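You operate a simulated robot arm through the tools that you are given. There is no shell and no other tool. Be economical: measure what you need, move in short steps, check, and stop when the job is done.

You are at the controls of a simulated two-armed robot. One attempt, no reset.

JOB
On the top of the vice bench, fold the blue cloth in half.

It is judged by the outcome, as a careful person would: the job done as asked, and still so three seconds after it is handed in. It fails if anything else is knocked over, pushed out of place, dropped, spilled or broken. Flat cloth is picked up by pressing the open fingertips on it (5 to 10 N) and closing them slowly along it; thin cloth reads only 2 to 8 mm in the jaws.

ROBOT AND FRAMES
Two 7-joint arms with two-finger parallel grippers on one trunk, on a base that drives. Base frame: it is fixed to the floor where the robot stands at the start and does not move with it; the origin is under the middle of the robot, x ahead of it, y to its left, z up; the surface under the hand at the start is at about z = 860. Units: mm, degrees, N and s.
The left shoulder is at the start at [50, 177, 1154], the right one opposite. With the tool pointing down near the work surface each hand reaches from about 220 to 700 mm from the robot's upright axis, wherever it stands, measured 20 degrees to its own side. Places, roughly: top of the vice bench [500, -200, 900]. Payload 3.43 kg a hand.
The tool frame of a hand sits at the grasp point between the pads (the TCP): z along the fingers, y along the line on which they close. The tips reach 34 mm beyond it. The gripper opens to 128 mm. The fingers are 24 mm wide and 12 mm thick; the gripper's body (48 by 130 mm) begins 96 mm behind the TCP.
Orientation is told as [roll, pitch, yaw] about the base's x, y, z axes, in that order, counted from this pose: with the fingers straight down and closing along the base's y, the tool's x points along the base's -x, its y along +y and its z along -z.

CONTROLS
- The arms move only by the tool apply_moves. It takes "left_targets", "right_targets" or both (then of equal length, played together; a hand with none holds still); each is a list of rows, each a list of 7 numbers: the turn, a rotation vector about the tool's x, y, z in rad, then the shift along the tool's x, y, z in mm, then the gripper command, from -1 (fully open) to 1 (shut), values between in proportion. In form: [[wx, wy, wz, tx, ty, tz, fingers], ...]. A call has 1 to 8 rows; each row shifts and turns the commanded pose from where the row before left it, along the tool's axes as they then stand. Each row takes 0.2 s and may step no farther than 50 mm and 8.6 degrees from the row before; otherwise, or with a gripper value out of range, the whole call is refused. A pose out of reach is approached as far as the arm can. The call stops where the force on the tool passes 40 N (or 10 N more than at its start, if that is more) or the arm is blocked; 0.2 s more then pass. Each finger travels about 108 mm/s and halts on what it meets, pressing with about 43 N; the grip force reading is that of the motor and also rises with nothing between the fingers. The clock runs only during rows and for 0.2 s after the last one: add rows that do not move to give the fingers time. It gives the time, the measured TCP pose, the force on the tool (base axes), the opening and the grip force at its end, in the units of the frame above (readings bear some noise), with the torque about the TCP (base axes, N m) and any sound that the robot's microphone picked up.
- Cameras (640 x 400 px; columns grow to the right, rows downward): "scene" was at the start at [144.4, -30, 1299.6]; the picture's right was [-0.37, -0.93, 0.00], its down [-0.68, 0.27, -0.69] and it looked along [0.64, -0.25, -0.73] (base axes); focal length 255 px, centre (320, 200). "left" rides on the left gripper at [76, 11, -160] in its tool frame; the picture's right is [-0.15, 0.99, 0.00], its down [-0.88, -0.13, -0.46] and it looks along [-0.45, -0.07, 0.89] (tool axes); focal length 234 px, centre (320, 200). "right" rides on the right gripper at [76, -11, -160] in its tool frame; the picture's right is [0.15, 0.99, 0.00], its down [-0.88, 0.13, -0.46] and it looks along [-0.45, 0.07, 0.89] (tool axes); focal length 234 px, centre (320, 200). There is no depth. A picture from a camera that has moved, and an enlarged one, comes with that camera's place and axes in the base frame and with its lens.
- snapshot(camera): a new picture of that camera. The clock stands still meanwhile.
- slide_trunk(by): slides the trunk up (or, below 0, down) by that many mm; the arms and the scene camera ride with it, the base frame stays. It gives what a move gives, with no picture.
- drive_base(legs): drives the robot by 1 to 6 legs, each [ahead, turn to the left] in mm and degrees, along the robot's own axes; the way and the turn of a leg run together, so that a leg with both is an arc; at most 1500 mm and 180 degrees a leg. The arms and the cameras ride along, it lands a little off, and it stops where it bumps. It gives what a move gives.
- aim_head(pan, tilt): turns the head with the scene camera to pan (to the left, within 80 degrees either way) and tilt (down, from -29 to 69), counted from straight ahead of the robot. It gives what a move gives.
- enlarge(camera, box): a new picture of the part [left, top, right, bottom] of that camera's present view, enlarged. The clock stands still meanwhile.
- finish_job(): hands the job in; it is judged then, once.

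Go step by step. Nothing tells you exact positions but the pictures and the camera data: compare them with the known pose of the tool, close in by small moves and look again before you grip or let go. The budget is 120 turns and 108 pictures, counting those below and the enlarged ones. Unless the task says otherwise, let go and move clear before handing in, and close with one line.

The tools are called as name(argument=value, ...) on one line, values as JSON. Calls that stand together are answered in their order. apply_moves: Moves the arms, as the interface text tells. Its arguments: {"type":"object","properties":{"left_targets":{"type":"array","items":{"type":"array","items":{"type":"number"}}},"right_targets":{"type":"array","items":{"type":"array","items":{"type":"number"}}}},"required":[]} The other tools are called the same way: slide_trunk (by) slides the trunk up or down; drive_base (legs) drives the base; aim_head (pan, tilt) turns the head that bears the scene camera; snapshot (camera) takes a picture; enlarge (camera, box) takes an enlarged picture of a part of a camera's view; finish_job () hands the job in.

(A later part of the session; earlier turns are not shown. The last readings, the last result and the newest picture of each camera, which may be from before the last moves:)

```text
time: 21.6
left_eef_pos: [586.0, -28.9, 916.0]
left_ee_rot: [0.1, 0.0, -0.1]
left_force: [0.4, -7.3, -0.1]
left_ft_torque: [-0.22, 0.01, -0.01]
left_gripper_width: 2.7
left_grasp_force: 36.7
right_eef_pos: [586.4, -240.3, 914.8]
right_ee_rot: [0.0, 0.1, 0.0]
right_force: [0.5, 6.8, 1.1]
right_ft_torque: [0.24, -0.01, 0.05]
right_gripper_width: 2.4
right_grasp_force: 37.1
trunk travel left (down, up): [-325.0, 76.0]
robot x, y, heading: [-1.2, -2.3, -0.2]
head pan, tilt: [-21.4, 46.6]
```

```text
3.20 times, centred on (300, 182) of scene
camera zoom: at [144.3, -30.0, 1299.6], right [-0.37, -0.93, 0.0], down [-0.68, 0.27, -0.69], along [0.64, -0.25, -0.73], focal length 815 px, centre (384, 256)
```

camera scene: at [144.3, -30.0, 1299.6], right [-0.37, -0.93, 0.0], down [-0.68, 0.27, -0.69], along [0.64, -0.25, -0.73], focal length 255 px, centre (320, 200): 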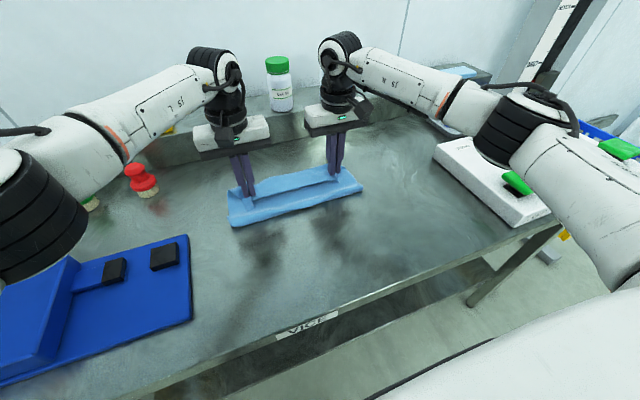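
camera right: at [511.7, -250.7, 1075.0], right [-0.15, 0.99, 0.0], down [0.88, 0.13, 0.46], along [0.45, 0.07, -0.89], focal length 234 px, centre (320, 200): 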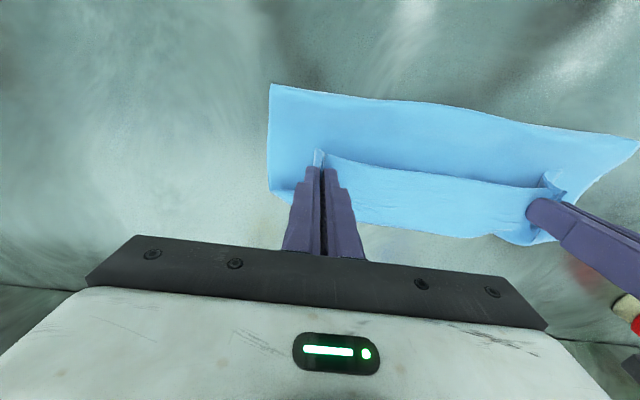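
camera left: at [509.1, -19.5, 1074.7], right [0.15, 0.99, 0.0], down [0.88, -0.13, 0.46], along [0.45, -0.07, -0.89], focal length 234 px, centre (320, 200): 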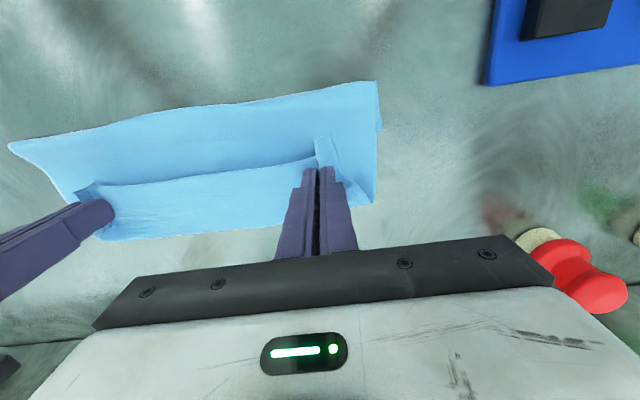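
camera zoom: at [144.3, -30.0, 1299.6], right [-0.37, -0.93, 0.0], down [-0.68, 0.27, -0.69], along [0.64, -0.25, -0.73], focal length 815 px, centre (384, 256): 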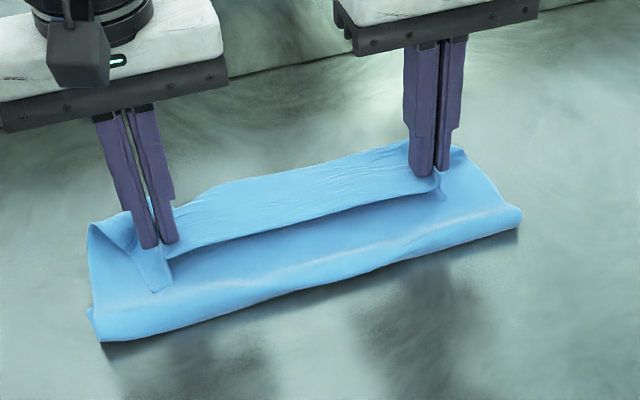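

The free edge still points back toward the robot: gripping that deep leaves a flap of about 40 mm doubled over. I'll lay the cloth back and grip just the outermost edge so it folds cleanly; first I'm reversing the path.

apply_moves(left_targets=[[0, 0, 0, 3, 0, -18, 1], [0, 0, 0, 10, 0, -20, 1], [0, 0, 0, 15, 0, -20, 1], [0, 0, 0, 18, 0, -15, 1], [0, 0, 0, 20, 0, -10, 1], [0, 0, 0, 20, 0, -5, 1], [0, 0, 0, 20, 0, -1, 1], [0, 0, 0, 29, 0, 2, 1]], right_targets=[[0, 0, 0, 3, 0, -18, 1], [0, 0, 0, 10, 0, -20, 1], [0, 0, 0, 15, 0, -20, 1], [0, 0, 0, 18, 0, -15, 1], [0, 0, 0, 20, 0, -10, 1], [0, 0, 0, 20, 0, -5, 1], [0, 0, 0, 20, 0, -1, 1], [0, 0, 0, 26, 0, 2, 1]])

apply_moves(left_targets=[[0, 0, 0, 29, 0, 6, 1], [0, 0, 0, 28, 0, 10, 1], [0, 0, 0, 20, 0, 12, 1], [0, 0, 0, 12, 0, 25, 1], [0, 0, 0, 7, 0, 25, 1], [0, 0, 0, 0, 0, 20, 1], [0, 0, 0, 0, 0, 6, 1], [0, 0, 0, 0, 0, 0, 1]], right_targets=[[0, 0, 0, 26, 0, 6, 1], [0, 0, 0, 26, 0, 10, 1], [0, 0, 0, 20, 0, 12, 1], [0, 0, 0, 12, 0, 25, 1], [0, 0, 0, 7, 0, 25, 1], [0, 0, 0, 0, 0, 20, 1], [0, 0, 0, 0, 0, 6, 1], [0, 0, 0, 0, 0, 0, 1]])

snapshot(camera="scene")

snapshot(camera="left")

snapshot(camera="right")

```text
time: 23.4
left_eef_pos: [450.0, -29.2, 1002.5]
left_ee_rot: [0.0, 0.0, 0.0]
left_force: [0.2, -6.1, 0.2]
left_ft_torque: [-0.23, -0.02, 0.01]
left_gripper_width: 2.3
left_grasp_force: 36.7
right_eef_pos: [452.6, -240.1, 1004.4]
right_ee_rot: [0.1, -0.3, 0.0]
right_force: [-0.9, 6.6, 0.1]
right_ft_torque: [0.27, 0.0, 0.04]
right_gripper_width: 2.4
right_grasp_force: 36.5
trunk travel left (down, up): [-325.0, 76.0]
robot x, y, heading: [-1.5, -0.8, -0.1]
head pan, tilt: [-21.4, 46.6]
```

```text
time: 25.2
left_eef_pos: [353.8, -30.6, 899.6]
left_ee_rot: [0.0, 0.0, 0.1]
left_force: [0.5, -7.0, 0.3]
left_ft_torque: [-0.27, -0.01, -0.01]
left_gripper_width: 2.3
left_grasp_force: 37.5
right_eef_pos: [362.4, -239.8, 899.9]
right_ee_rot: [0.0, 0.0, 0.0]
right_force: [0.2, 7.8, 0.0]
right_ft_torque: [0.27, 0.04, 0.07]
right_gripper_width: 2.2
right_grasp_force: 37.7
trunk travel left (down, up): [-325.0, 76.0]
robot x, y, heading: [1.8, -0.4, -0.2]
head pan, tilt: [-21.4, 46.6]
```

```text
74 pictures are left
camera scene: at [144.4, -30.0, 1299.6], right [-0.37, -0.93, 0.0], down [-0.68, 0.27, -0.69], along [0.64, -0.25, -0.73], focal length 255 px, centre (320, 200)
```

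scene: 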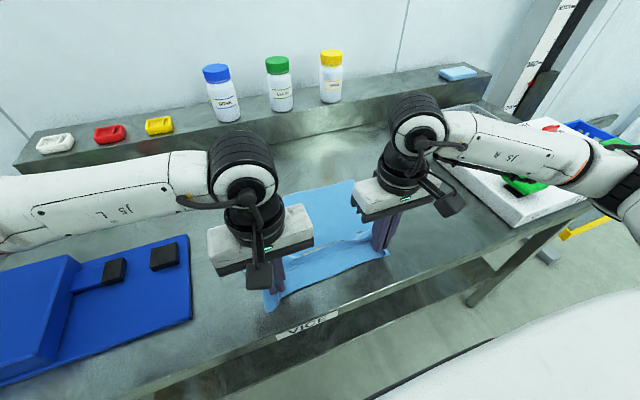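

```text
73 pictures are left
camera left: at [277.4, -20.1, 1058.3], right [0.15, 0.99, 0.0], down [0.88, -0.13, 0.46], along [0.45, -0.07, -0.89], focal length 234 px, centre (320, 200)
```

left: 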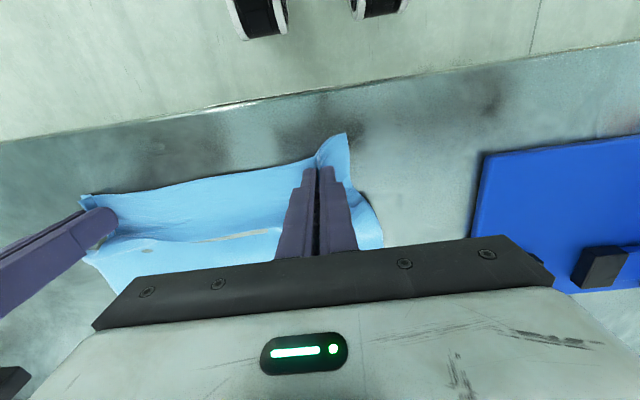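

```text
72 pictures are left
camera right: at [288.4, -251.2, 1059.2], right [-0.15, 0.99, 0.0], down [0.88, 0.13, 0.46], along [0.45, 0.07, -0.89], focal length 234 px, centre (320, 200)
```

right: 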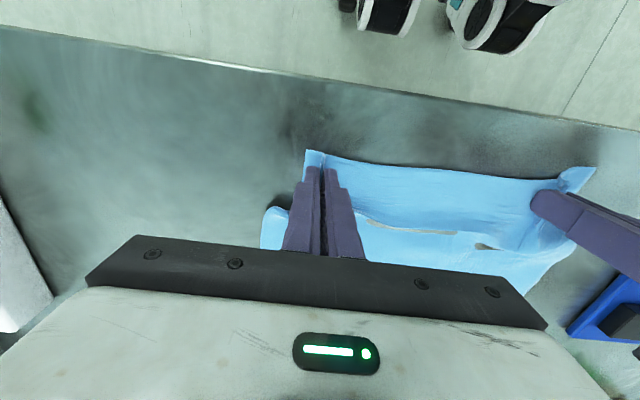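

The cloth is back down. I'm releasing, rising and looking at where the near edge lies.

apply_moves(left_targets=[[0, 0, 0, 0, 0, 0, 0.7], [0, 0, 0, 0, 0, 0, 0.42], [0, 0, 0, 0, 0, 0, 0.42], [0, 0, 0, 0, 0, -15, 0.42], [0, 0, 0, 0, 20, -35, 0.42], [0, 0, 0, 0, 45, -10, 0.42], [0, 0, 0, 0, 0, 0, 0.42]], right_targets=[[0, 0, 0, 0, 0, 0, 0.7], [0, 0, 0, 0, 0, 0, 0.42], [0, 0, 0, 0, 0, 0, 0.42], [0, 0, 0, 0, 0, -15, 0.42], [0, 0, 0, 0, -20, -35, 0.42], [0, 0, 0, 0, -45, -10, 0.42], [0, 0, 0, 0, 0, 0, 0.42]])

snapshot(camera="scene")

snapshot(camera="left")

snapshot(camera="right")

```text
time: 26.8
left_eef_pos: [356.6, 35.3, 958.9]
left_ee_rot: [0.0, 0.0, 0.0]
left_force: [1.2, -0.1, 0.5]
left_ft_torque: [0.01, 0.01, -0.03]
left_gripper_width: 37.1
left_grasp_force: 0.1
right_eef_pos: [364.0, -305.3, 958.6]
right_ee_rot: [0.0, -0.1, 0.0]
right_force: [1.1, 0.0, -0.7]
right_ft_torque: [0.02, -0.03, -0.03]
right_gripper_width: 37.1
right_grasp_force: 0.1
trunk travel left (down, up): [-325.0, 76.0]
robot x, y, heading: [-2.6, 0.6, -0.0]
head pan, tilt: [-21.4, 46.6]
```

```text
71 pictures are left
camera scene: at [144.6, -30.2, 1299.5], right [-0.37, -0.93, 0.0], down [-0.68, 0.27, -0.69], along [0.64, -0.25, -0.73], focal length 255 px, centre (320, 200)
```

scene: 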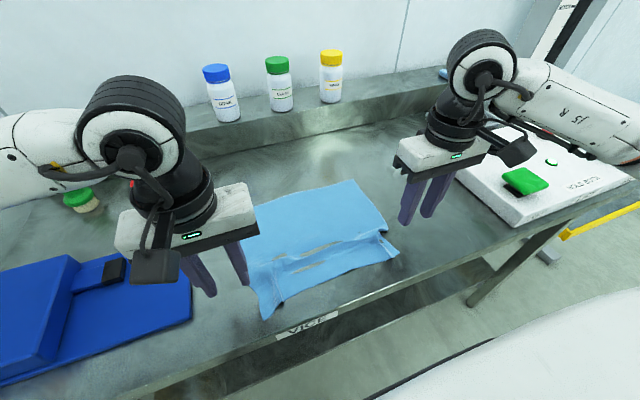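

```text
70 pictures are left
camera left: at [278.5, 45.6, 1118.7], right [0.15, 0.99, 0.0], down [0.88, -0.13, 0.46], along [0.45, -0.07, -0.89], focal length 234 px, centre (320, 200)
```

left: 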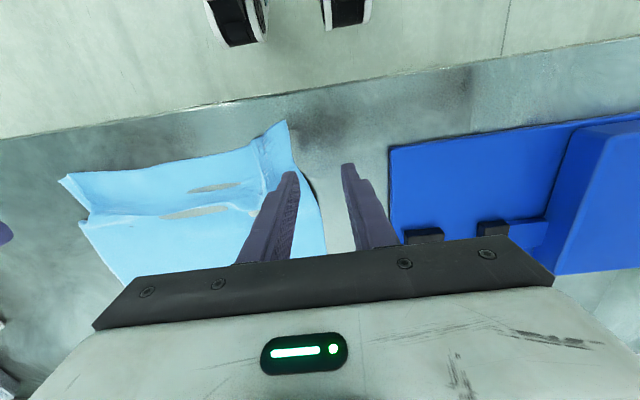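

```text
69 pictures are left
camera right: at [288.5, -316.1, 1118.4], right [-0.15, 0.99, 0.0], down [0.88, 0.13, 0.46], along [0.45, 0.07, -0.89], focal length 234 px, centre (320, 200)
```

right: 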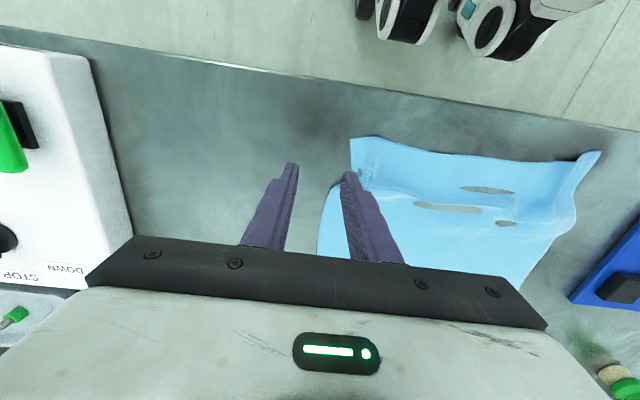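

enlarge(camera="scene", box=[220, 165, 420, 330])

```text
2.42 times, centred on (320, 248) of scene
camera zoom: at [144.6, -30.2, 1299.5], right [-0.37, -0.93, 0.0], down [-0.68, 0.27, -0.69], along [0.64, -0.25, -0.73], focal length 618 px, centre (320, 85)
```

zoom: 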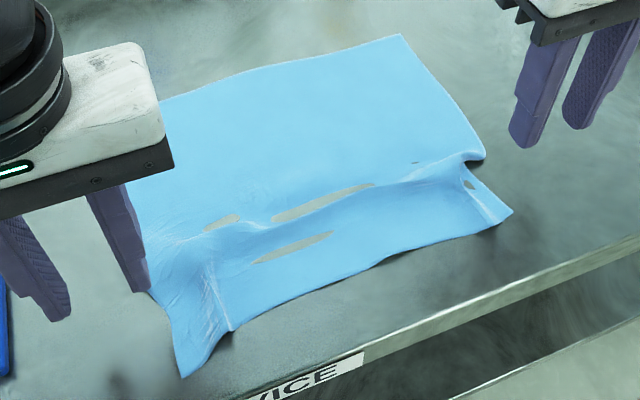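

The cloth lies roughly flat with its near edge at x≈335 and its left corner at about (312, 5); the far edge is now near x≈567. I'm going to the outermost edge at both ends, so that only about 10 mm gets gripped.

apply_moves(left_targets=[[0, 0, 0, 15, -30, 0, 0.42], [0, 0, 0, 16, -29, 10, 0.42], [0, 0, 0, 0, 0, 25, 0.42], [0, 0, 0, 0, 0, 20, 0.42], [0, 0, 0, 0, 0, 4, 0.42], [0, 0, 0, 0, 0, 0, 0.42]], right_targets=[[0, 0, 0, 15, 30, 0, 0.42], [0, 0, 0, 16, 29, 10, 0.42], [0, 0, 0, 0, 0, 25, 0.42], [0, 0, 0, 0, 0, 20, 0.42], [0, 0, 0, 0, 0, 4, 0.42], [0, 0, 0, 0, 0, 0, 0.42]])

snapshot(camera="left")

snapshot(camera="right")

```text
time: 28.2
left_eef_pos: [325.0, -23.6, 899.5]
left_ee_rot: [0.0, -0.1, 0.0]
left_force: [0.9, 0.4, -0.4]
left_ft_torque: [-0.01, 0.01, -0.06]
left_gripper_width: 37.1
left_grasp_force: 0.1
right_eef_pos: [332.1, -245.9, 899.4]
right_ee_rot: [0.0, -0.1, 0.1]
right_force: [0.0, -0.4, 0.2]
right_ft_torque: [0.02, 0.05, -0.03]
right_gripper_width: 37.1
right_grasp_force: 0.1
trunk travel left (down, up): [-325.0, 76.0]
robot x, y, heading: [2.8, -0.7, 0.0]
head pan, tilt: [-21.4, 46.6]
```

```text
67 pictures are left
camera left: at [247.9, -13.5, 1059.1], right [0.15, 0.99, 0.0], down [0.88, -0.13, 0.46], along [0.45, -0.07, -0.89], focal length 234 px, centre (320, 200)
```

left: 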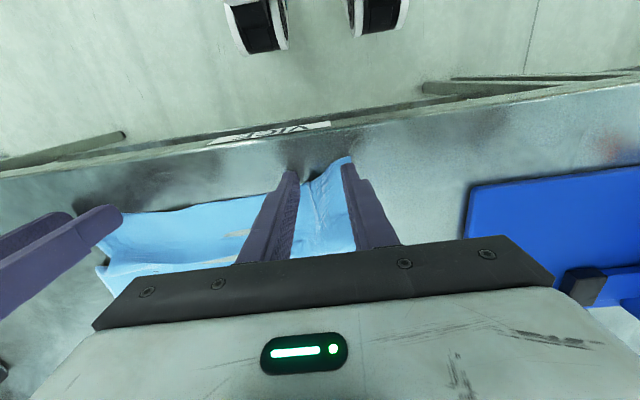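

```text
66 pictures are left
camera right: at [257.4, -257.4, 1059.1], right [-0.15, 0.99, 0.0], down [0.88, 0.13, 0.46], along [0.45, 0.07, -0.89], focal length 234 px, centre (320, 200)
```

right: 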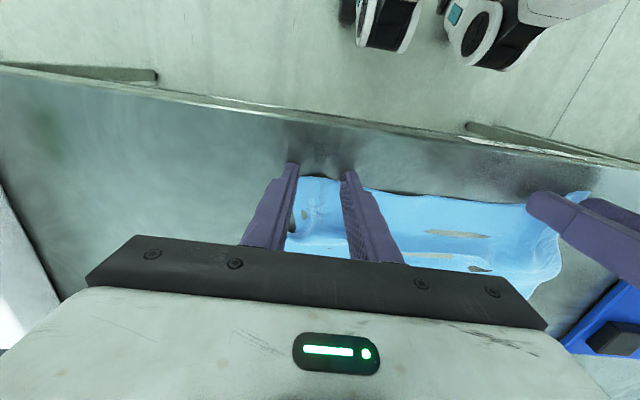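

The outer fingers sit a bit too far out. I'm shifting the right inward by 14 mm and the left inward by 8 mm and slightly forward, then lowering to the surface.

apply_moves(left_targets=[[0, 0, 0, -5, -8, 0, 0.42], [0, 0, 0, 0, 0, 3, 0.42], [0, 0, 0, 0, 0, 1.5, 0.42], [0, 0, 0, 0, 0, 0, 0.42]], right_targets=[[0, 0, 0, -4, 14, 0, 0.42], [0, 0, 0, 0, 0, 3, 0.42], [0, 0, 0, 0, 0, 1.5, 0.42], [0, 0, 0, 0, 0, 0, 0.42]])

snapshot(camera="left")

snapshot(camera="right")

```text
time: 29.2
left_eef_pos: [329.3, -33.0, 895.4]
left_ee_rot: [0.0, 0.0, 0.0]
left_force: [1.3, 1.0, 1.1]
left_ft_torque: [0.02, -0.03, 0.03]
left_gripper_width: 37.1
left_grasp_force: 0.0
right_eef_pos: [336.9, -233.0, 896.0]
right_ee_rot: [0.0, 0.0, -0.1]
right_force: [0.0, 0.0, 3.4]
right_ft_torque: [0.0, -0.06, 0.01]
right_gripper_width: 37.2
right_grasp_force: 0.0
trunk travel left (down, up): [-325.0, 76.0]
robot x, y, heading: [-2.4, 0.9, -0.2]
head pan, tilt: [-21.4, 46.6]
```

```text
65 pictures are left
camera left: at [252.2, -21.7, 1055.0], right [0.15, 0.99, 0.0], down [0.88, -0.13, 0.46], along [0.45, -0.07, -0.89], focal length 234 px, centre (320, 200)
```

left: 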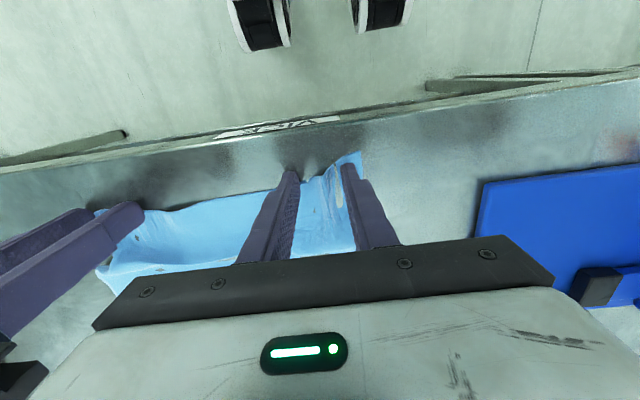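

```text
64 pictures are left
camera right: at [261.6, -242.9, 1055.2], right [-0.15, 0.99, 0.0], down [0.88, 0.13, 0.46], along [0.45, 0.07, -0.89], focal length 234 px, centre (320, 200)
```

right: 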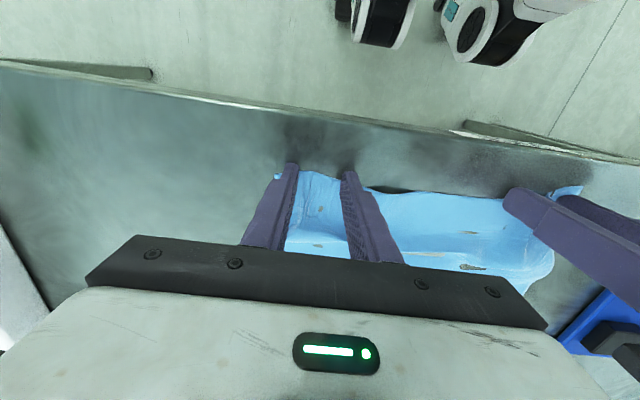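

Tips straddle the edge well on both. Pressing and starting the slow close.

apply_moves(left_targets=[[0, 0, 0, 0, 0, 0.8, 0.42], [0, 0, 0, 0, 0, 0, 0.42]], right_targets=[[0, 0, 0, 0, 0, 0.6, 0.42], [0, 0, 0, 0, 0, 0, 0.42]])

```text
time: 29.8
left_eef_pos: [329.0, -32.1, 895.6]
left_ee_rot: [-0.1, -0.1, 0.0]
left_force: [1.0, -1.0, 8.5]
left_ft_torque: [0.11, -0.09, -0.01]
left_gripper_width: 37.1
left_grasp_force: 0.0
right_eef_pos: [336.5, -231.6, 894.8]
right_ee_rot: [0.0, -0.1, -0.1]
right_force: [0.5, 0.5, 7.1]
right_ft_torque: [0.02, -0.05, 0.03]
right_gripper_width: 36.9
right_grasp_force: 0.0
trunk travel left (down, up): [-325.0, 76.0]
robot x, y, heading: [0.8, 0.7, -0.2]
head pan, tilt: [-21.4, 46.6]
```

apply_moves(left_targets=[[0, 0, 0, 0, 0, 0, 0.46], [0, 0, 0, 0, 0, 0, 0.5], [0, 0, 0, 0, 0, 0, 0.54], [0, 0, 0, 0, 0, 0, 0.58], [0, 0, 0, 0, 0, 0, 0.62]], right_targets=[[0, 0, 0, 0, 0, 0, 0.46], [0, 0, 0, 0, 0, 0, 0.5], [0, 0, 0, 0, 0, 0, 0.54], [0, 0, 0, 0, 0, 0, 0.58], [0, 0, 0, 0, 0, 0, 0.62]])

snapshot(camera="left")

snapshot(camera="right")

```text
time: 31.0
left_eef_pos: [328.7, -31.9, 895.2]
left_ee_rot: [0.0, -0.1, 0.0]
left_force: [0.2, -0.8, 12.2]
left_ft_torque: [0.08, -0.04, -0.02]
left_gripper_width: 25.0
left_grasp_force: 0.9
right_eef_pos: [336.5, -233.7, 895.7]
right_ee_rot: [0.0, -0.2, 0.0]
right_force: [-0.1, 1.0, 8.7]
right_ft_torque: [0.02, -0.1, -0.01]
right_gripper_width: 23.2
right_grasp_force: 0.0
trunk travel left (down, up): [-325.0, 76.0]
robot x, y, heading: [-1.5, -3.1, -0.2]
head pan, tilt: [-21.4, 46.6]
```

```text
63 pictures are left
camera left: at [251.4, -21.5, 1054.6], right [0.15, 0.99, 0.0], down [0.88, -0.13, 0.46], along [0.45, -0.07, -0.89], focal length 234 px, centre (320, 200)
```

left: 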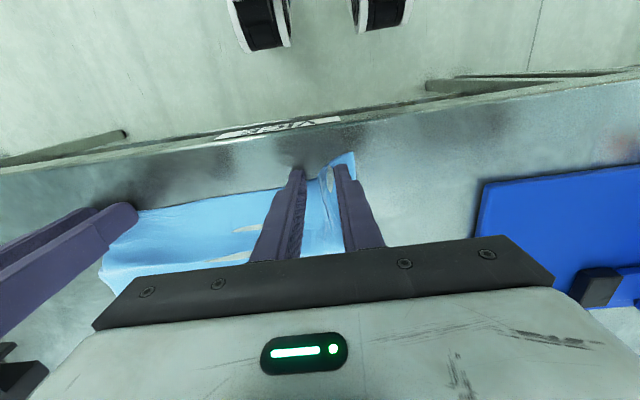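

```text
62 pictures are left
camera right: at [260.7, -242.7, 1054.9], right [-0.15, 0.99, 0.0], down [0.88, 0.13, 0.46], along [0.45, 0.07, -0.89], focal length 234 px, centre (320, 200)
```

right: 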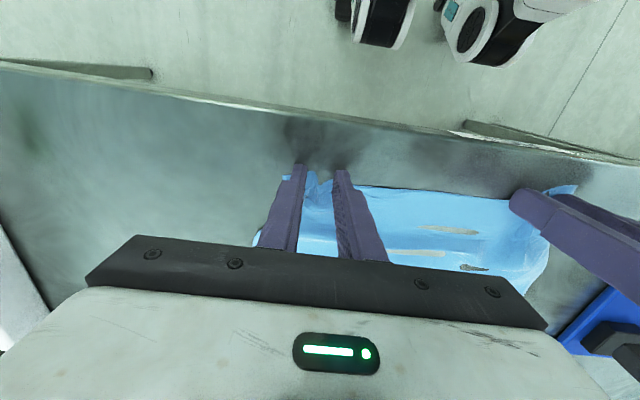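

Both ridges are forming right at the edge. I'm easing the left slightly and closing further.

apply_moves(left_targets=[[0, 0, 0, 0, 0, -0.3, 0.66], [0, 0, 0, 0, 0, 0, 0.7], [0, 0, 0, 0, 0, 0, 0.74], [0, 0, 0, 0, 0, 0, 0.78], [0, 0, 0, 0, 0, 0, 0.82]], right_targets=[[0, 0, 0, 0, 0, 0, 0.66], [0, 0, 0, 0, 0, 0, 0.7], [0, 0, 0, 0, 0, 0, 0.74], [0, 0, 0, 0, 0, 0, 0.78], [0, 0, 0, 0, 0, 0, 0.82]])

```text
time: 32.2
left_eef_pos: [329.0, -31.0, 896.2]
left_ee_rot: [-0.1, -0.1, 0.1]
left_force: [0.9, -1.1, 8.7]
left_ft_torque: [0.03, -0.03, -0.02]
left_gripper_width: 10.5
left_grasp_force: 0.1
right_eef_pos: [336.3, -232.1, 895.7]
right_ee_rot: [0.0, 0.0, 0.1]
right_force: [-0.3, -0.2, 11.3]
right_ft_torque: [0.03, -0.09, -0.02]
right_gripper_width: 9.9
right_grasp_force: 0.0
trunk travel left (down, up): [-325.0, 76.0]
robot x, y, heading: [3.9, 2.1, 0.1]
head pan, tilt: [-21.4, 46.6]
```

apply_moves(left_targets=[[0, 0, 0, 0, 0, 0, 0.86], [0, 0, 0, 0, 0, 0, 0.9], [0, 0, 0, 0, 0, 0, 0.94], [0, 0, 0, 0, 0, 0, 0.98], [0, 0, 0, 0, 0, 0, 1], [0, 0, 0, 0, 0, 0, 1]], right_targets=[[0, 0, 0, 0, 0, 0, 0.86], [0, 0, 0, 0, 0, 0, 0.9], [0, 0, 0, 0, 0, 0, 0.94], [0, 0, 0, 0, 0, 0, 0.98], [0, 0, 0, 0, 0, 0, 1], [0, 0, 0, 0, 0, 0, 1]])

snapshot(camera="left")

snapshot(camera="right")

```text
time: 33.6
left_eef_pos: [329.1, -31.3, 896.4]
left_ee_rot: [0.0, 0.1, 0.1]
left_force: [-0.9, -0.4, 5.6]
left_ft_torque: [-0.01, -0.01, 0.01]
left_gripper_width: 2.3
left_grasp_force: 37.0
right_eef_pos: [337.0, -232.4, 894.7]
right_ee_rot: [0.0, -0.1, 0.0]
right_force: [-0.7, 1.6, 12.6]
right_ft_torque: [0.09, -0.13, 0.02]
right_gripper_width: 1.8
right_grasp_force: 36.7
trunk travel left (down, up): [-325.0, 76.0]
robot x, y, heading: [-1.3, 1.8, 0.1]
head pan, tilt: [-21.4, 46.6]
```

```text
61 pictures are left
camera left: at [251.5, -21.4, 1054.7], right [0.15, 0.99, 0.0], down [0.88, -0.13, 0.46], along [0.45, -0.07, -0.89], focal length 234 px, centre (320, 200)
```

left: 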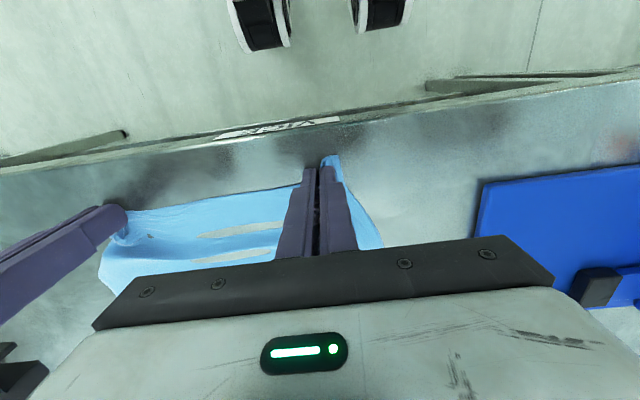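

```text
60 pictures are left
camera right: at [260.9, -242.4, 1055.0], right [-0.15, 0.99, 0.0], down [0.88, 0.13, 0.46], along [0.45, 0.07, -0.89], focal length 234 px, centre (320, 200)
```

right: 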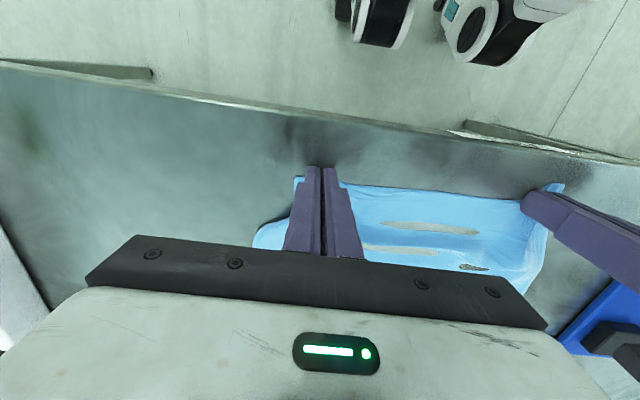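

Both have gripped right at the edge. I'm lifting 60 mm and spreading gently to straighten the edge.

apply_moves(left_targets=[[0, 0, 0, 0, 0, -10, 1], [0, 0, 0, 0, 0, -20, 1], [0, 0, 0, 0, 2, -30, 1], [0, 0, 0, 0, 3, 0, 1], [0, 0, 0, 0, 0, 0, 1]], right_targets=[[0, 0, 0, 0, 0, -10, 1], [0, 0, 0, 0, 0, -20, 1], [0, 0, 0, 0, -2, -30, 1], [0, 0, 0, 0, -3, 0, 1], [0, 0, 0, 0, 0, 0, 1]])

snapshot(camera="scene")

snapshot(camera="left")

```text
time: 34.8
left_eef_pos: [330.0, -26.9, 954.3]
left_ee_rot: [0.0, 0.0, 0.0]
left_force: [0.9, -2.8, -0.1]
left_ft_torque: [-0.07, 0.0, 0.01]
left_gripper_width: 2.0
left_grasp_force: 37.1
right_eef_pos: [336.4, -237.5, 955.3]
right_ee_rot: [0.1, 0.1, 0.0]
right_force: [-0.8, 2.5, 1.3]
right_ft_torque: [0.06, 0.02, 0.03]
right_gripper_width: 1.5
right_grasp_force: 36.0
trunk travel left (down, up): [-325.0, 76.0]
robot x, y, heading: [0.5, 1.1, 0.1]
head pan, tilt: [-21.4, 46.6]
```

```text
59 pictures are left
camera scene: at [144.4, -30.0, 1299.6], right [-0.37, -0.93, 0.0], down [-0.68, 0.27, -0.69], along [0.64, -0.25, -0.73], focal length 255 px, centre (320, 200)
```

scene: 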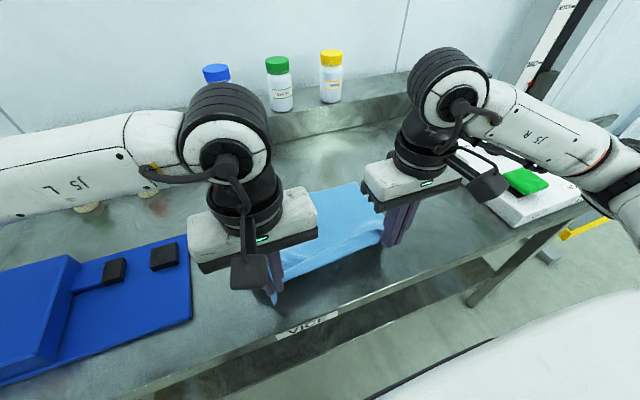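

```text
58 pictures are left
camera left: at [252.1, -16.6, 1114.2], right [0.15, 0.99, 0.0], down [0.88, -0.13, 0.46], along [0.45, -0.07, -0.89], focal length 234 px, centre (320, 200)
```

left: 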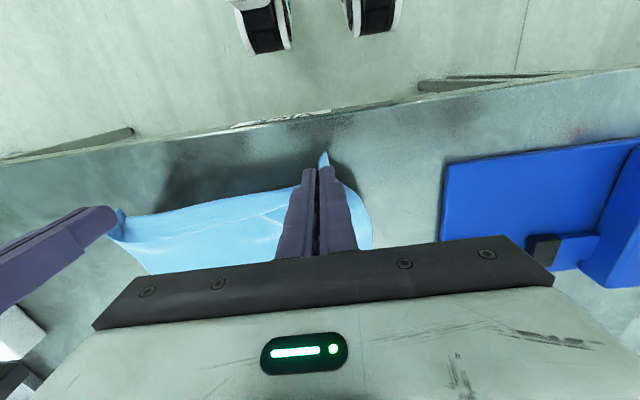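

Held well with light tension. I'm carrying up to the apex above the middle (x≈443).

apply_moves(left_targets=[[0, 0, 0, -20, 0, -18, 1], [0, 0, 0, -29, 0, -16, 1], [0, 0, 0, -32, 0, -12, 1], [0, 0, 0, -32, 0, -6, 1], [0, 0, 0, 0, 0, 0, 1]], right_targets=[[0, 0, 0, -20, 0, -18, 1], [0, 0, 0, -27, 0, -16, 1], [0, 0, 0, -30, 0, -12, 1], [0, 0, 0, -30, 0, -6, 1], [0, 0, 0, 0, 0, 0, 1]])

enlarge(camera="scene", box=[200, 130, 420, 310])

snapshot(camera="right")

```text
time: 36.0
left_eef_pos: [442.9, -26.7, 1006.7]
left_ee_rot: [0.0, 0.0, 0.1]
left_force: [-0.1, -0.9, -0.5]
left_ft_torque: [-0.04, 0.0, 0.01]
left_gripper_width: 2.5
left_grasp_force: 37.8
right_eef_pos: [442.9, -236.5, 1006.3]
right_ee_rot: [-0.1, 0.0, 0.0]
right_force: [-0.1, 2.0, -0.8]
right_ft_torque: [0.02, 0.01, 0.07]
right_gripper_width: 1.8
right_grasp_force: 36.4
trunk travel left (down, up): [-325.0, 76.0]
robot x, y, heading: [1.3, -0.6, -0.3]
head pan, tilt: [-21.4, 46.6]
```

```text
2.22 times, centred on (310, 220) of scene
camera zoom: at [144.2, -30.1, 1299.6], right [-0.37, -0.93, 0.0], down [-0.68, 0.27, -0.69], along [0.64, -0.25, -0.73], focal length 566 px, centre (342, 156)
```

zoom: 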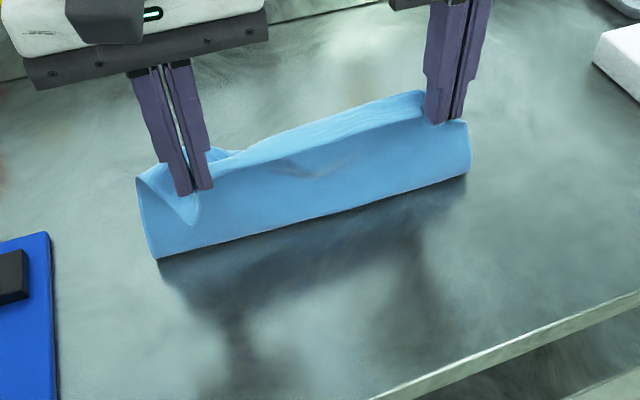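

```text
56 pictures are left
camera right: at [368.3, -247.7, 1166.4], right [-0.15, 0.99, 0.0], down [0.88, 0.13, 0.46], along [0.45, 0.07, -0.89], focal length 234 px, centre (320, 200)
```

right: 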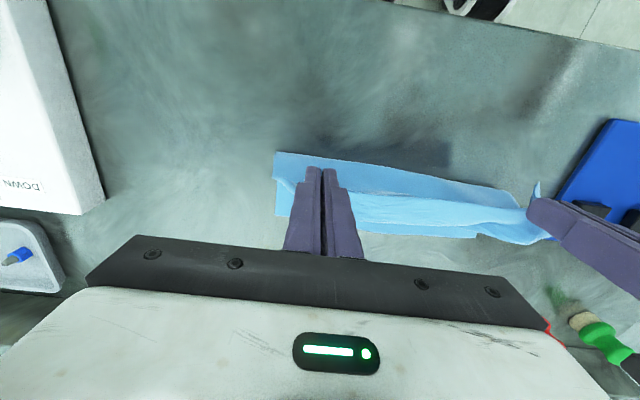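

The sheet is standing with the fold line at x≈466. I'm carrying it over and down, to be short of and above the far edge.

apply_moves(left_targets=[[0, 0, 0, -20, 0, 0, 1], [0, 0, 0, -22, 0, 4, 1], [0, 0, 0, -22, 0, 8, 1], [0, 0, 0, -20, 0, 14, 1], [0, 0, 0, -16, 0, 18, 1], [0, 0, 0, -12, 0, 20, 1], [0, 0, 0, -5, 0, 18, 1], [0, 0, 0, 0, 0, 0, 1]], right_targets=[[0, 0, 0, -20, 0, 0, 1], [0, 0, 0, -22, 0, 4, 1], [0, 0, 0, -22, 0, 8, 1], [0, 0, 0, -20, 0, 14, 1], [0, 0, 0, -16, 0, 18, 1], [0, 0, 0, -12, 0, 20, 1], [0, 0, 0, -5, 0, 18, 1], [0, 0, 0, 0, 0, 0, 1]])

enlarge(camera="scene", box=[200, 120, 420, 300])

snapshot(camera="right")

snapshot(camera="left")

```text
time: 37.8
left_eef_pos: [559.4, -27.0, 923.7]
left_ee_rot: [0.0, 0.1, 0.0]
left_force: [-0.2, -1.5, -0.2]
left_ft_torque: [-0.06, 0.0, 0.04]
left_gripper_width: 2.4
left_grasp_force: 36.8
right_eef_pos: [561.5, -238.0, 924.5]
right_ee_rot: [0.0, 0.0, 0.1]
right_force: [-0.9, 2.3, 0.3]
right_ft_torque: [0.07, 0.01, 0.04]
right_gripper_width: 1.9
right_grasp_force: 36.7
trunk travel left (down, up): [-325.0, 76.0]
robot x, y, heading: [0.1, -1.2, -0.1]
head pan, tilt: [-21.4, 46.6]
```

```text
2.22 times, centred on (310, 210) of scene
camera zoom: at [144.3, -30.0, 1299.6], right [-0.37, -0.93, 0.0], down [-0.68, 0.27, -0.69], along [0.64, -0.25, -0.73], focal length 566 px, centre (342, 178)
```

zoom: 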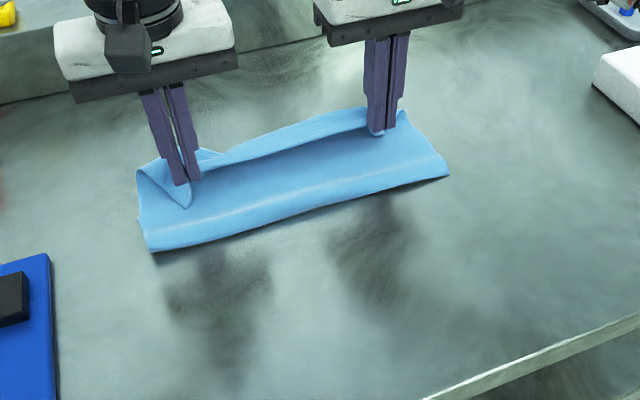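

```text
54 pictures are left
camera right: at [485.4, -248.0, 1083.7], right [-0.15, 0.99, 0.0], down [0.88, 0.13, 0.46], along [0.45, 0.07, -0.89], focal length 234 px, centre (320, 200)
```

right: 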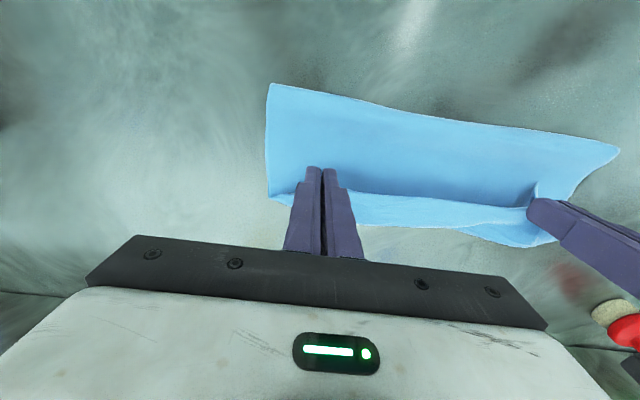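

```text
53 pictures are left
camera left: at [482.4, -17.3, 1083.5], right [0.15, 0.99, 0.0], down [0.88, -0.13, 0.46], along [0.45, -0.07, -0.89], focal length 234 px, centre (320, 200)
```

left: 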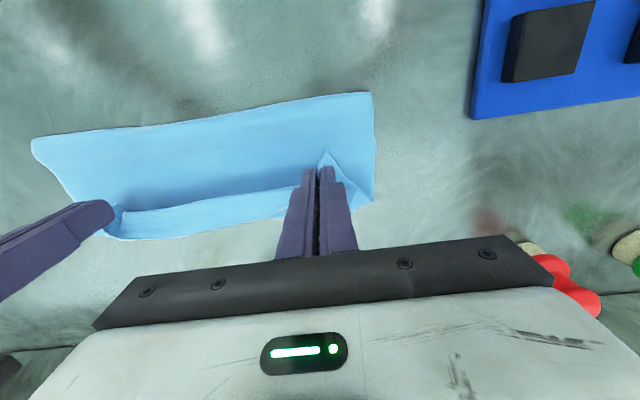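

The fold line is straight at x≈497, the lower far edge is at x≈605, and the turned-back lip is small. Once unrolled the edge should line up from here, so I'm lowering straight down and releasing.

apply_moves(left_targets=[[0, 0, 0, 0, 0, 12, 1], [0, 0, 0, 0, 0, 10, 1], [0, 0, 0, 0, 0, 0, 0.9], [0, 0, 0, 0, 0, 0, 0.75], [0, 0, 0, 0, 0, 0, 0.55], [0, 0, 0, 0, 0, 0, 0.4], [0, 0, 0, 0, 0, -25, 0.4], [0, 0, 0, 0, 0, -45, 0.4]], right_targets=[[0, 0, 0, 0, 0, 12, 1], [0, 0, 0, 0, 0, 10, 1], [0, 0, 0, 0, 0, 0, 0.9], [0, 0, 0, 0, 0, 0, 0.75], [0, 0, 0, 0, 0, 0, 0.55], [0, 0, 0, 0, 0, 0, 0.4], [0, 0, 0, 0, 0, -25, 0.4], [0, 0, 0, 0, 0, -45, 0.4]])

enlarge(camera="scene", box=[200, 120, 420, 300])

snapshot(camera="right")

snapshot(camera="left")

```text
time: 39.6
left_eef_pos: [558.8, -27.0, 972.7]
left_ee_rot: [0.0, 0.0, 0.1]
left_force: [-0.4, -1.1, -0.4]
left_ft_torque: [-0.03, -0.03, -0.04]
left_gripper_width: 38.5
left_grasp_force: 0.1
right_eef_pos: [558.3, -237.4, 973.4]
right_ee_rot: [0.0, 0.0, 0.0]
right_force: [0.0, -0.7, -0.5]
right_ft_torque: [-0.01, 0.05, 0.03]
right_gripper_width: 38.4
right_grasp_force: 0.0
trunk travel left (down, up): [-325.0, 76.0]
robot x, y, heading: [1.3, -2.5, 0.0]
head pan, tilt: [-21.4, 46.6]
```

```text
2.22 times, centred on (310, 210) of scene
camera zoom: at [143.7, -29.9, 1299.6], right [-0.37, -0.93, 0.0], down [-0.68, 0.27, -0.69], along [0.64, -0.25, -0.73], focal length 566 px, centre (342, 178)
```

zoom: 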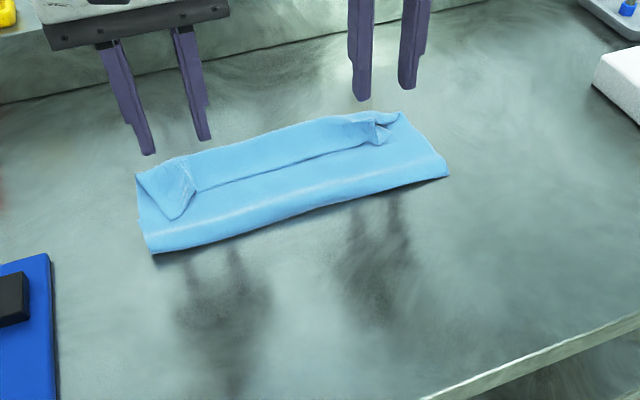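

```text
51 pictures are left
camera right: at [483.6, -248.1, 1132.9], right [-0.15, 0.99, 0.0], down [0.88, 0.13, 0.46], along [0.45, 0.07, -0.89], focal length 234 px, centre (320, 200)
```

right: 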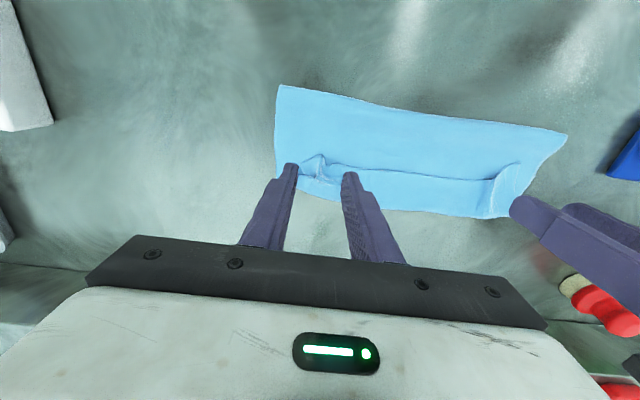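

```text
50 pictures are left
camera left: at [480.6, -17.0, 1132.9], right [0.15, 0.99, 0.0], down [0.88, -0.13, 0.46], along [0.45, -0.07, -0.89], focal length 234 px, centre (320, 200)
```

left: 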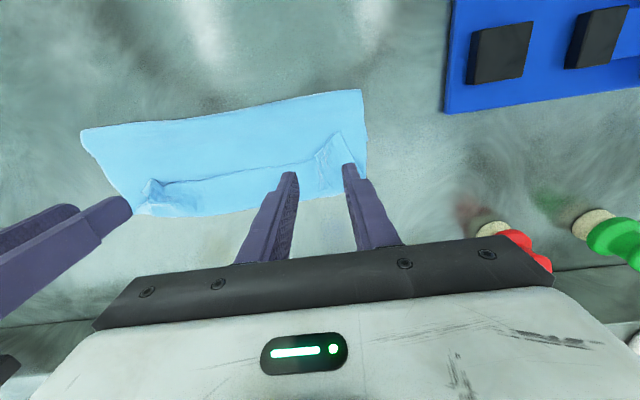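

The cloth is folded but a strip along the free edge is turned back toward the robot. I'm raising the hands out of view and looking closely.

apply_moves(left_targets=[[0, 0, 0, 20, 40, -20, 0.4], [0, 0, 0, 40, 30, 0, 0.4], [0, 0, 0, 40, 0, 0, 0.4], [0, 0, 0, 0, 0, 0, 0.4]], right_targets=[[0, 0, 0, 20, -40, -20, 0.4], [0, 0, 0, 40, -30, 0, 0.4], [0, 0, 0, 40, 0, 0, 0.4], [0, 0, 0, 0, 0, 0, 0.4]])

enlarge(camera="scene", box=[215, 140, 375, 240])

snapshot(camera="left")

snapshot(camera="right")

```text
time: 40.6
left_eef_pos: [458.2, 43.6, 991.4]
left_ee_rot: [0.0, 0.0, 0.1]
left_force: [0.2, 0.4, 0.1]
left_ft_torque: [0.0, 0.0, -0.04]
left_gripper_width: 38.0
left_grasp_force: 0.0
right_eef_pos: [461.0, -308.8, 992.6]
right_ee_rot: [0.0, 0.0, -0.1]
right_force: [-0.6, 0.3, 0.1]
right_ft_torque: [-0.02, 0.04, 0.01]
right_gripper_width: 38.5
right_grasp_force: 0.1
trunk travel left (down, up): [-325.0, 76.0]
robot x, y, heading: [-3.7, -1.1, 0.1]
head pan, tilt: [-21.4, 46.6]
```

```text
4.00 times, centred on (295, 190) of scene
camera zoom: at [144.7, -30.0, 1299.5], right [-0.37, -0.93, 0.0], down [-0.68, 0.27, -0.69], along [0.64, -0.25, -0.73], focal length 1019 px, centre (420, 240)
```

zoom: 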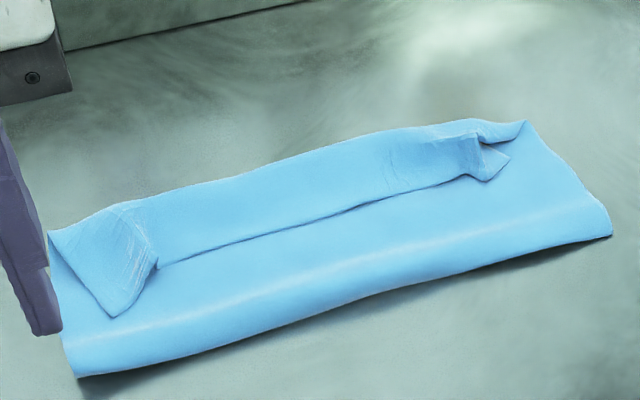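

```text
48 pictures are left
camera left: at [381.0, 53.8, 1150.8], right [0.14, 0.99, 0.0], down [0.88, -0.13, 0.46], along [0.45, -0.07, -0.89], focal length 234 px, centre (320, 200)
```

left: 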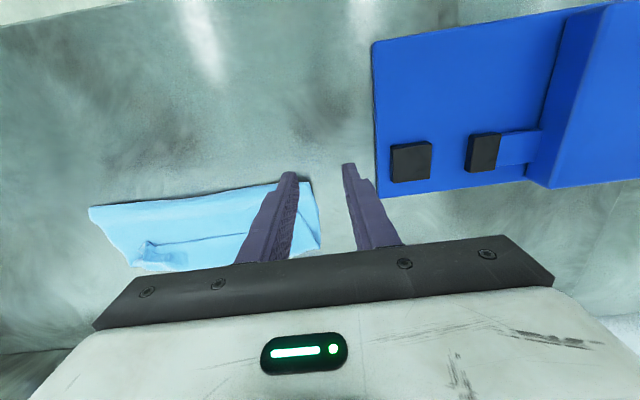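

```text
47 pictures are left
camera right: at [385.5, -318.6, 1152.3], right [-0.15, 0.99, 0.0], down [0.88, 0.13, 0.46], along [0.45, 0.07, -0.89], focal length 234 px, centre (320, 200)
```

right: 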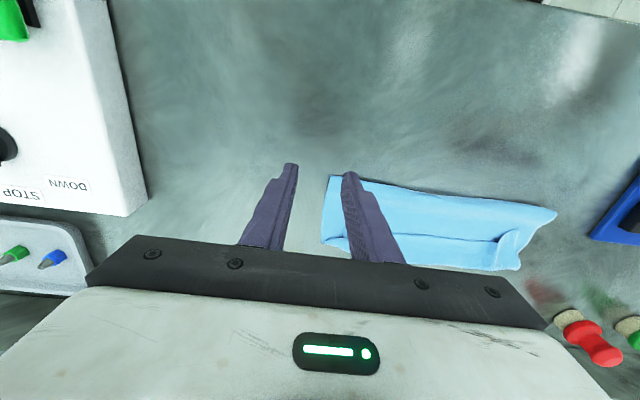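

The strip of about 50 mm is turned back, with its free edge at x≈563. I'll push that edge forward with spread fingers until it flips out to the far side, where it can be re-gripped the right way round; first I'm placing the fingers in front of it.

apply_moves(left_targets=[[0, 0, 0, -19, -33, 0, -0.1], [0, 0, 0, -19, -33, 0, -0.1], [0, 0, 0, -19, -33, 20, -0.1], [0, 0, 0, 0, 0, 40, -0.1], [0, 0, 0, 0, 0, 22, -0.1], [0, 0, 0, 0, 0, 6, -0.1], [0, 0, 0, 0, 0, 0, -0.1]], right_targets=[[0, 0, 0, -18, 35, 0, -0.1], [0, 0, 0, -18, 35, 0, -0.1], [0, 0, 0, -18, 34, 21, -0.1], [0, 0, 0, 0, 0, 40, -0.1], [0, 0, 0, 0, 0, 22, -0.1], [0, 0, 0, 0, 0, 6, -0.1], [0, 0, 0, 0, 0, 0, -0.1]])

enlarge(camera="scene", box=[215, 140, 375, 240])

snapshot(camera="left")

```text
time: 42.2
left_eef_pos: [516.9, -55.5, 905.3]
left_ee_rot: [0.0, 0.0, 0.0]
left_force: [0.1, 0.0, -0.2]
left_ft_torque: [-0.03, 0.0, 0.0]
left_gripper_width: 70.4
left_grasp_force: 0.3
right_eef_pos: [513.1, -204.6, 904.5]
right_ee_rot: [0.0, 0.0, 0.0]
right_force: [0.1, -0.7, 0.5]
right_ft_torque: [0.05, 0.0, -0.04]
right_gripper_width: 70.5
right_grasp_force: 0.0
trunk travel left (down, up): [-325.0, 76.0]
robot x, y, heading: [2.6, -3.2, -0.1]
head pan, tilt: [-21.4, 46.6]
```

```text
4.00 times, centred on (295, 190) of scene
camera zoom: at [144.3, -30.0, 1299.6], right [-0.37, -0.93, 0.0], down [-0.68, 0.27, -0.69], along [0.64, -0.25, -0.73], focal length 1019 px, centre (420, 240)
```

zoom: 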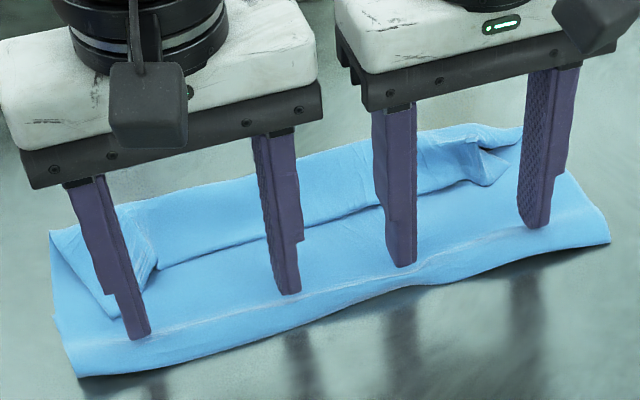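

```text
45 pictures are left
camera left: at [439.2, -45.1, 1063.7], right [0.15, 0.99, 0.0], down [0.88, -0.13, 0.46], along [0.45, -0.07, -0.89], focal length 234 px, centre (320, 200)
```

left: 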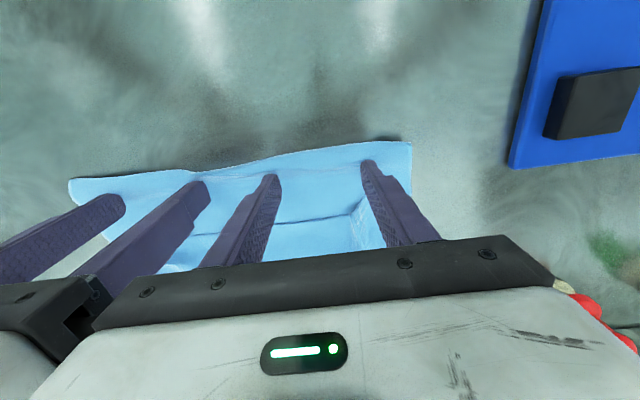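

All four fingers stand between the crease and the free edge. I'm advancing and dropping slightly to catch the edge.

apply_moves(left_targets=[[0, 0, 0, -10, 0, 0, -0.1], [0, 0, 0, -10, 0, 1, -0.1], [0, 0, 0, -10, 0, 2, -0.1], [0, 0, 0, -10, 0, 0, -0.1], [0, 0, 0, -10, 0, 0, -0.1]], right_targets=[[0, 0, 0, -10, 0, 0, -0.1], [0, 0, 0, -10, 0, 1, -0.1], [0, 0, 0, -10, 0, 2, -0.1], [0, 0, 0, -10, 0, 0, -0.1], [0, 0, 0, -10, 0, 0, -0.1]])

enlarge(camera="scene", box=[215, 130, 375, 230])

snapshot(camera="left")

```text
time: 43.4
left_eef_pos: [565.9, -55.9, 901.7]
left_ee_rot: [0.0, 0.0, 0.0]
left_force: [0.2, -0.1, 0.2]
left_ft_torque: [0.03, 0.0, -0.01]
left_gripper_width: 70.6
left_grasp_force: 0.1
right_eef_pos: [564.2, -204.4, 900.3]
right_ee_rot: [-0.1, 0.1, -0.1]
right_force: [0.9, 0.1, 0.8]
right_ft_torque: [0.03, -0.03, 0.0]
right_gripper_width: 70.4
right_grasp_force: 0.1
trunk travel left (down, up): [-325.0, 76.0]
robot x, y, heading: [0.8, -1.3, -0.0]
head pan, tilt: [-21.4, 46.6]
```

```text
4.00 times, centred on (295, 180) of scene
camera zoom: at [144.5, -30.1, 1299.6], right [-0.37, -0.93, 0.0], down [-0.68, 0.27, -0.69], along [0.64, -0.25, -0.73], focal length 1019 px, centre (420, 280)
```

zoom: 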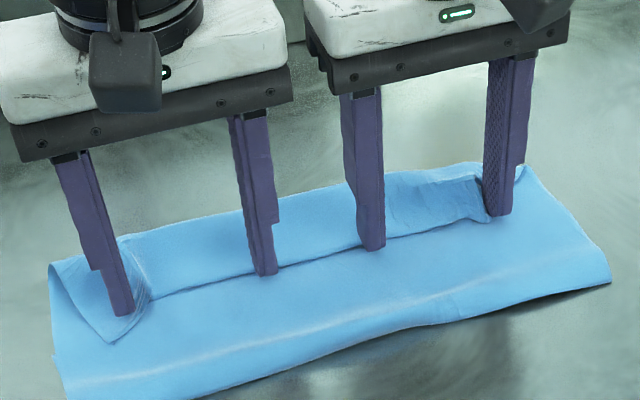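

```text
43 pictures are left
camera left: at [489.2, -45.7, 1061.0], right [0.15, 0.99, 0.0], down [0.88, -0.13, 0.46], along [0.45, -0.07, -0.89], focal length 234 px, centre (320, 200)
```

left: 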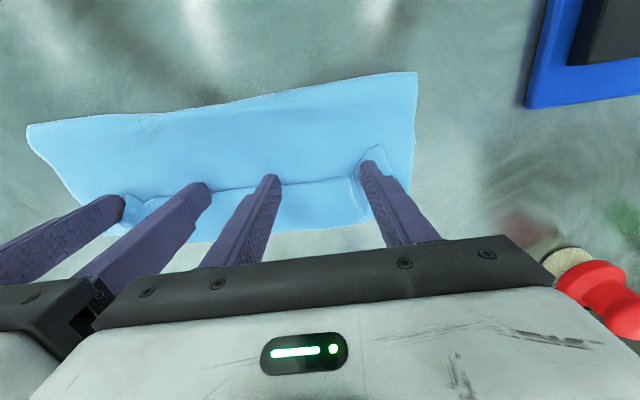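

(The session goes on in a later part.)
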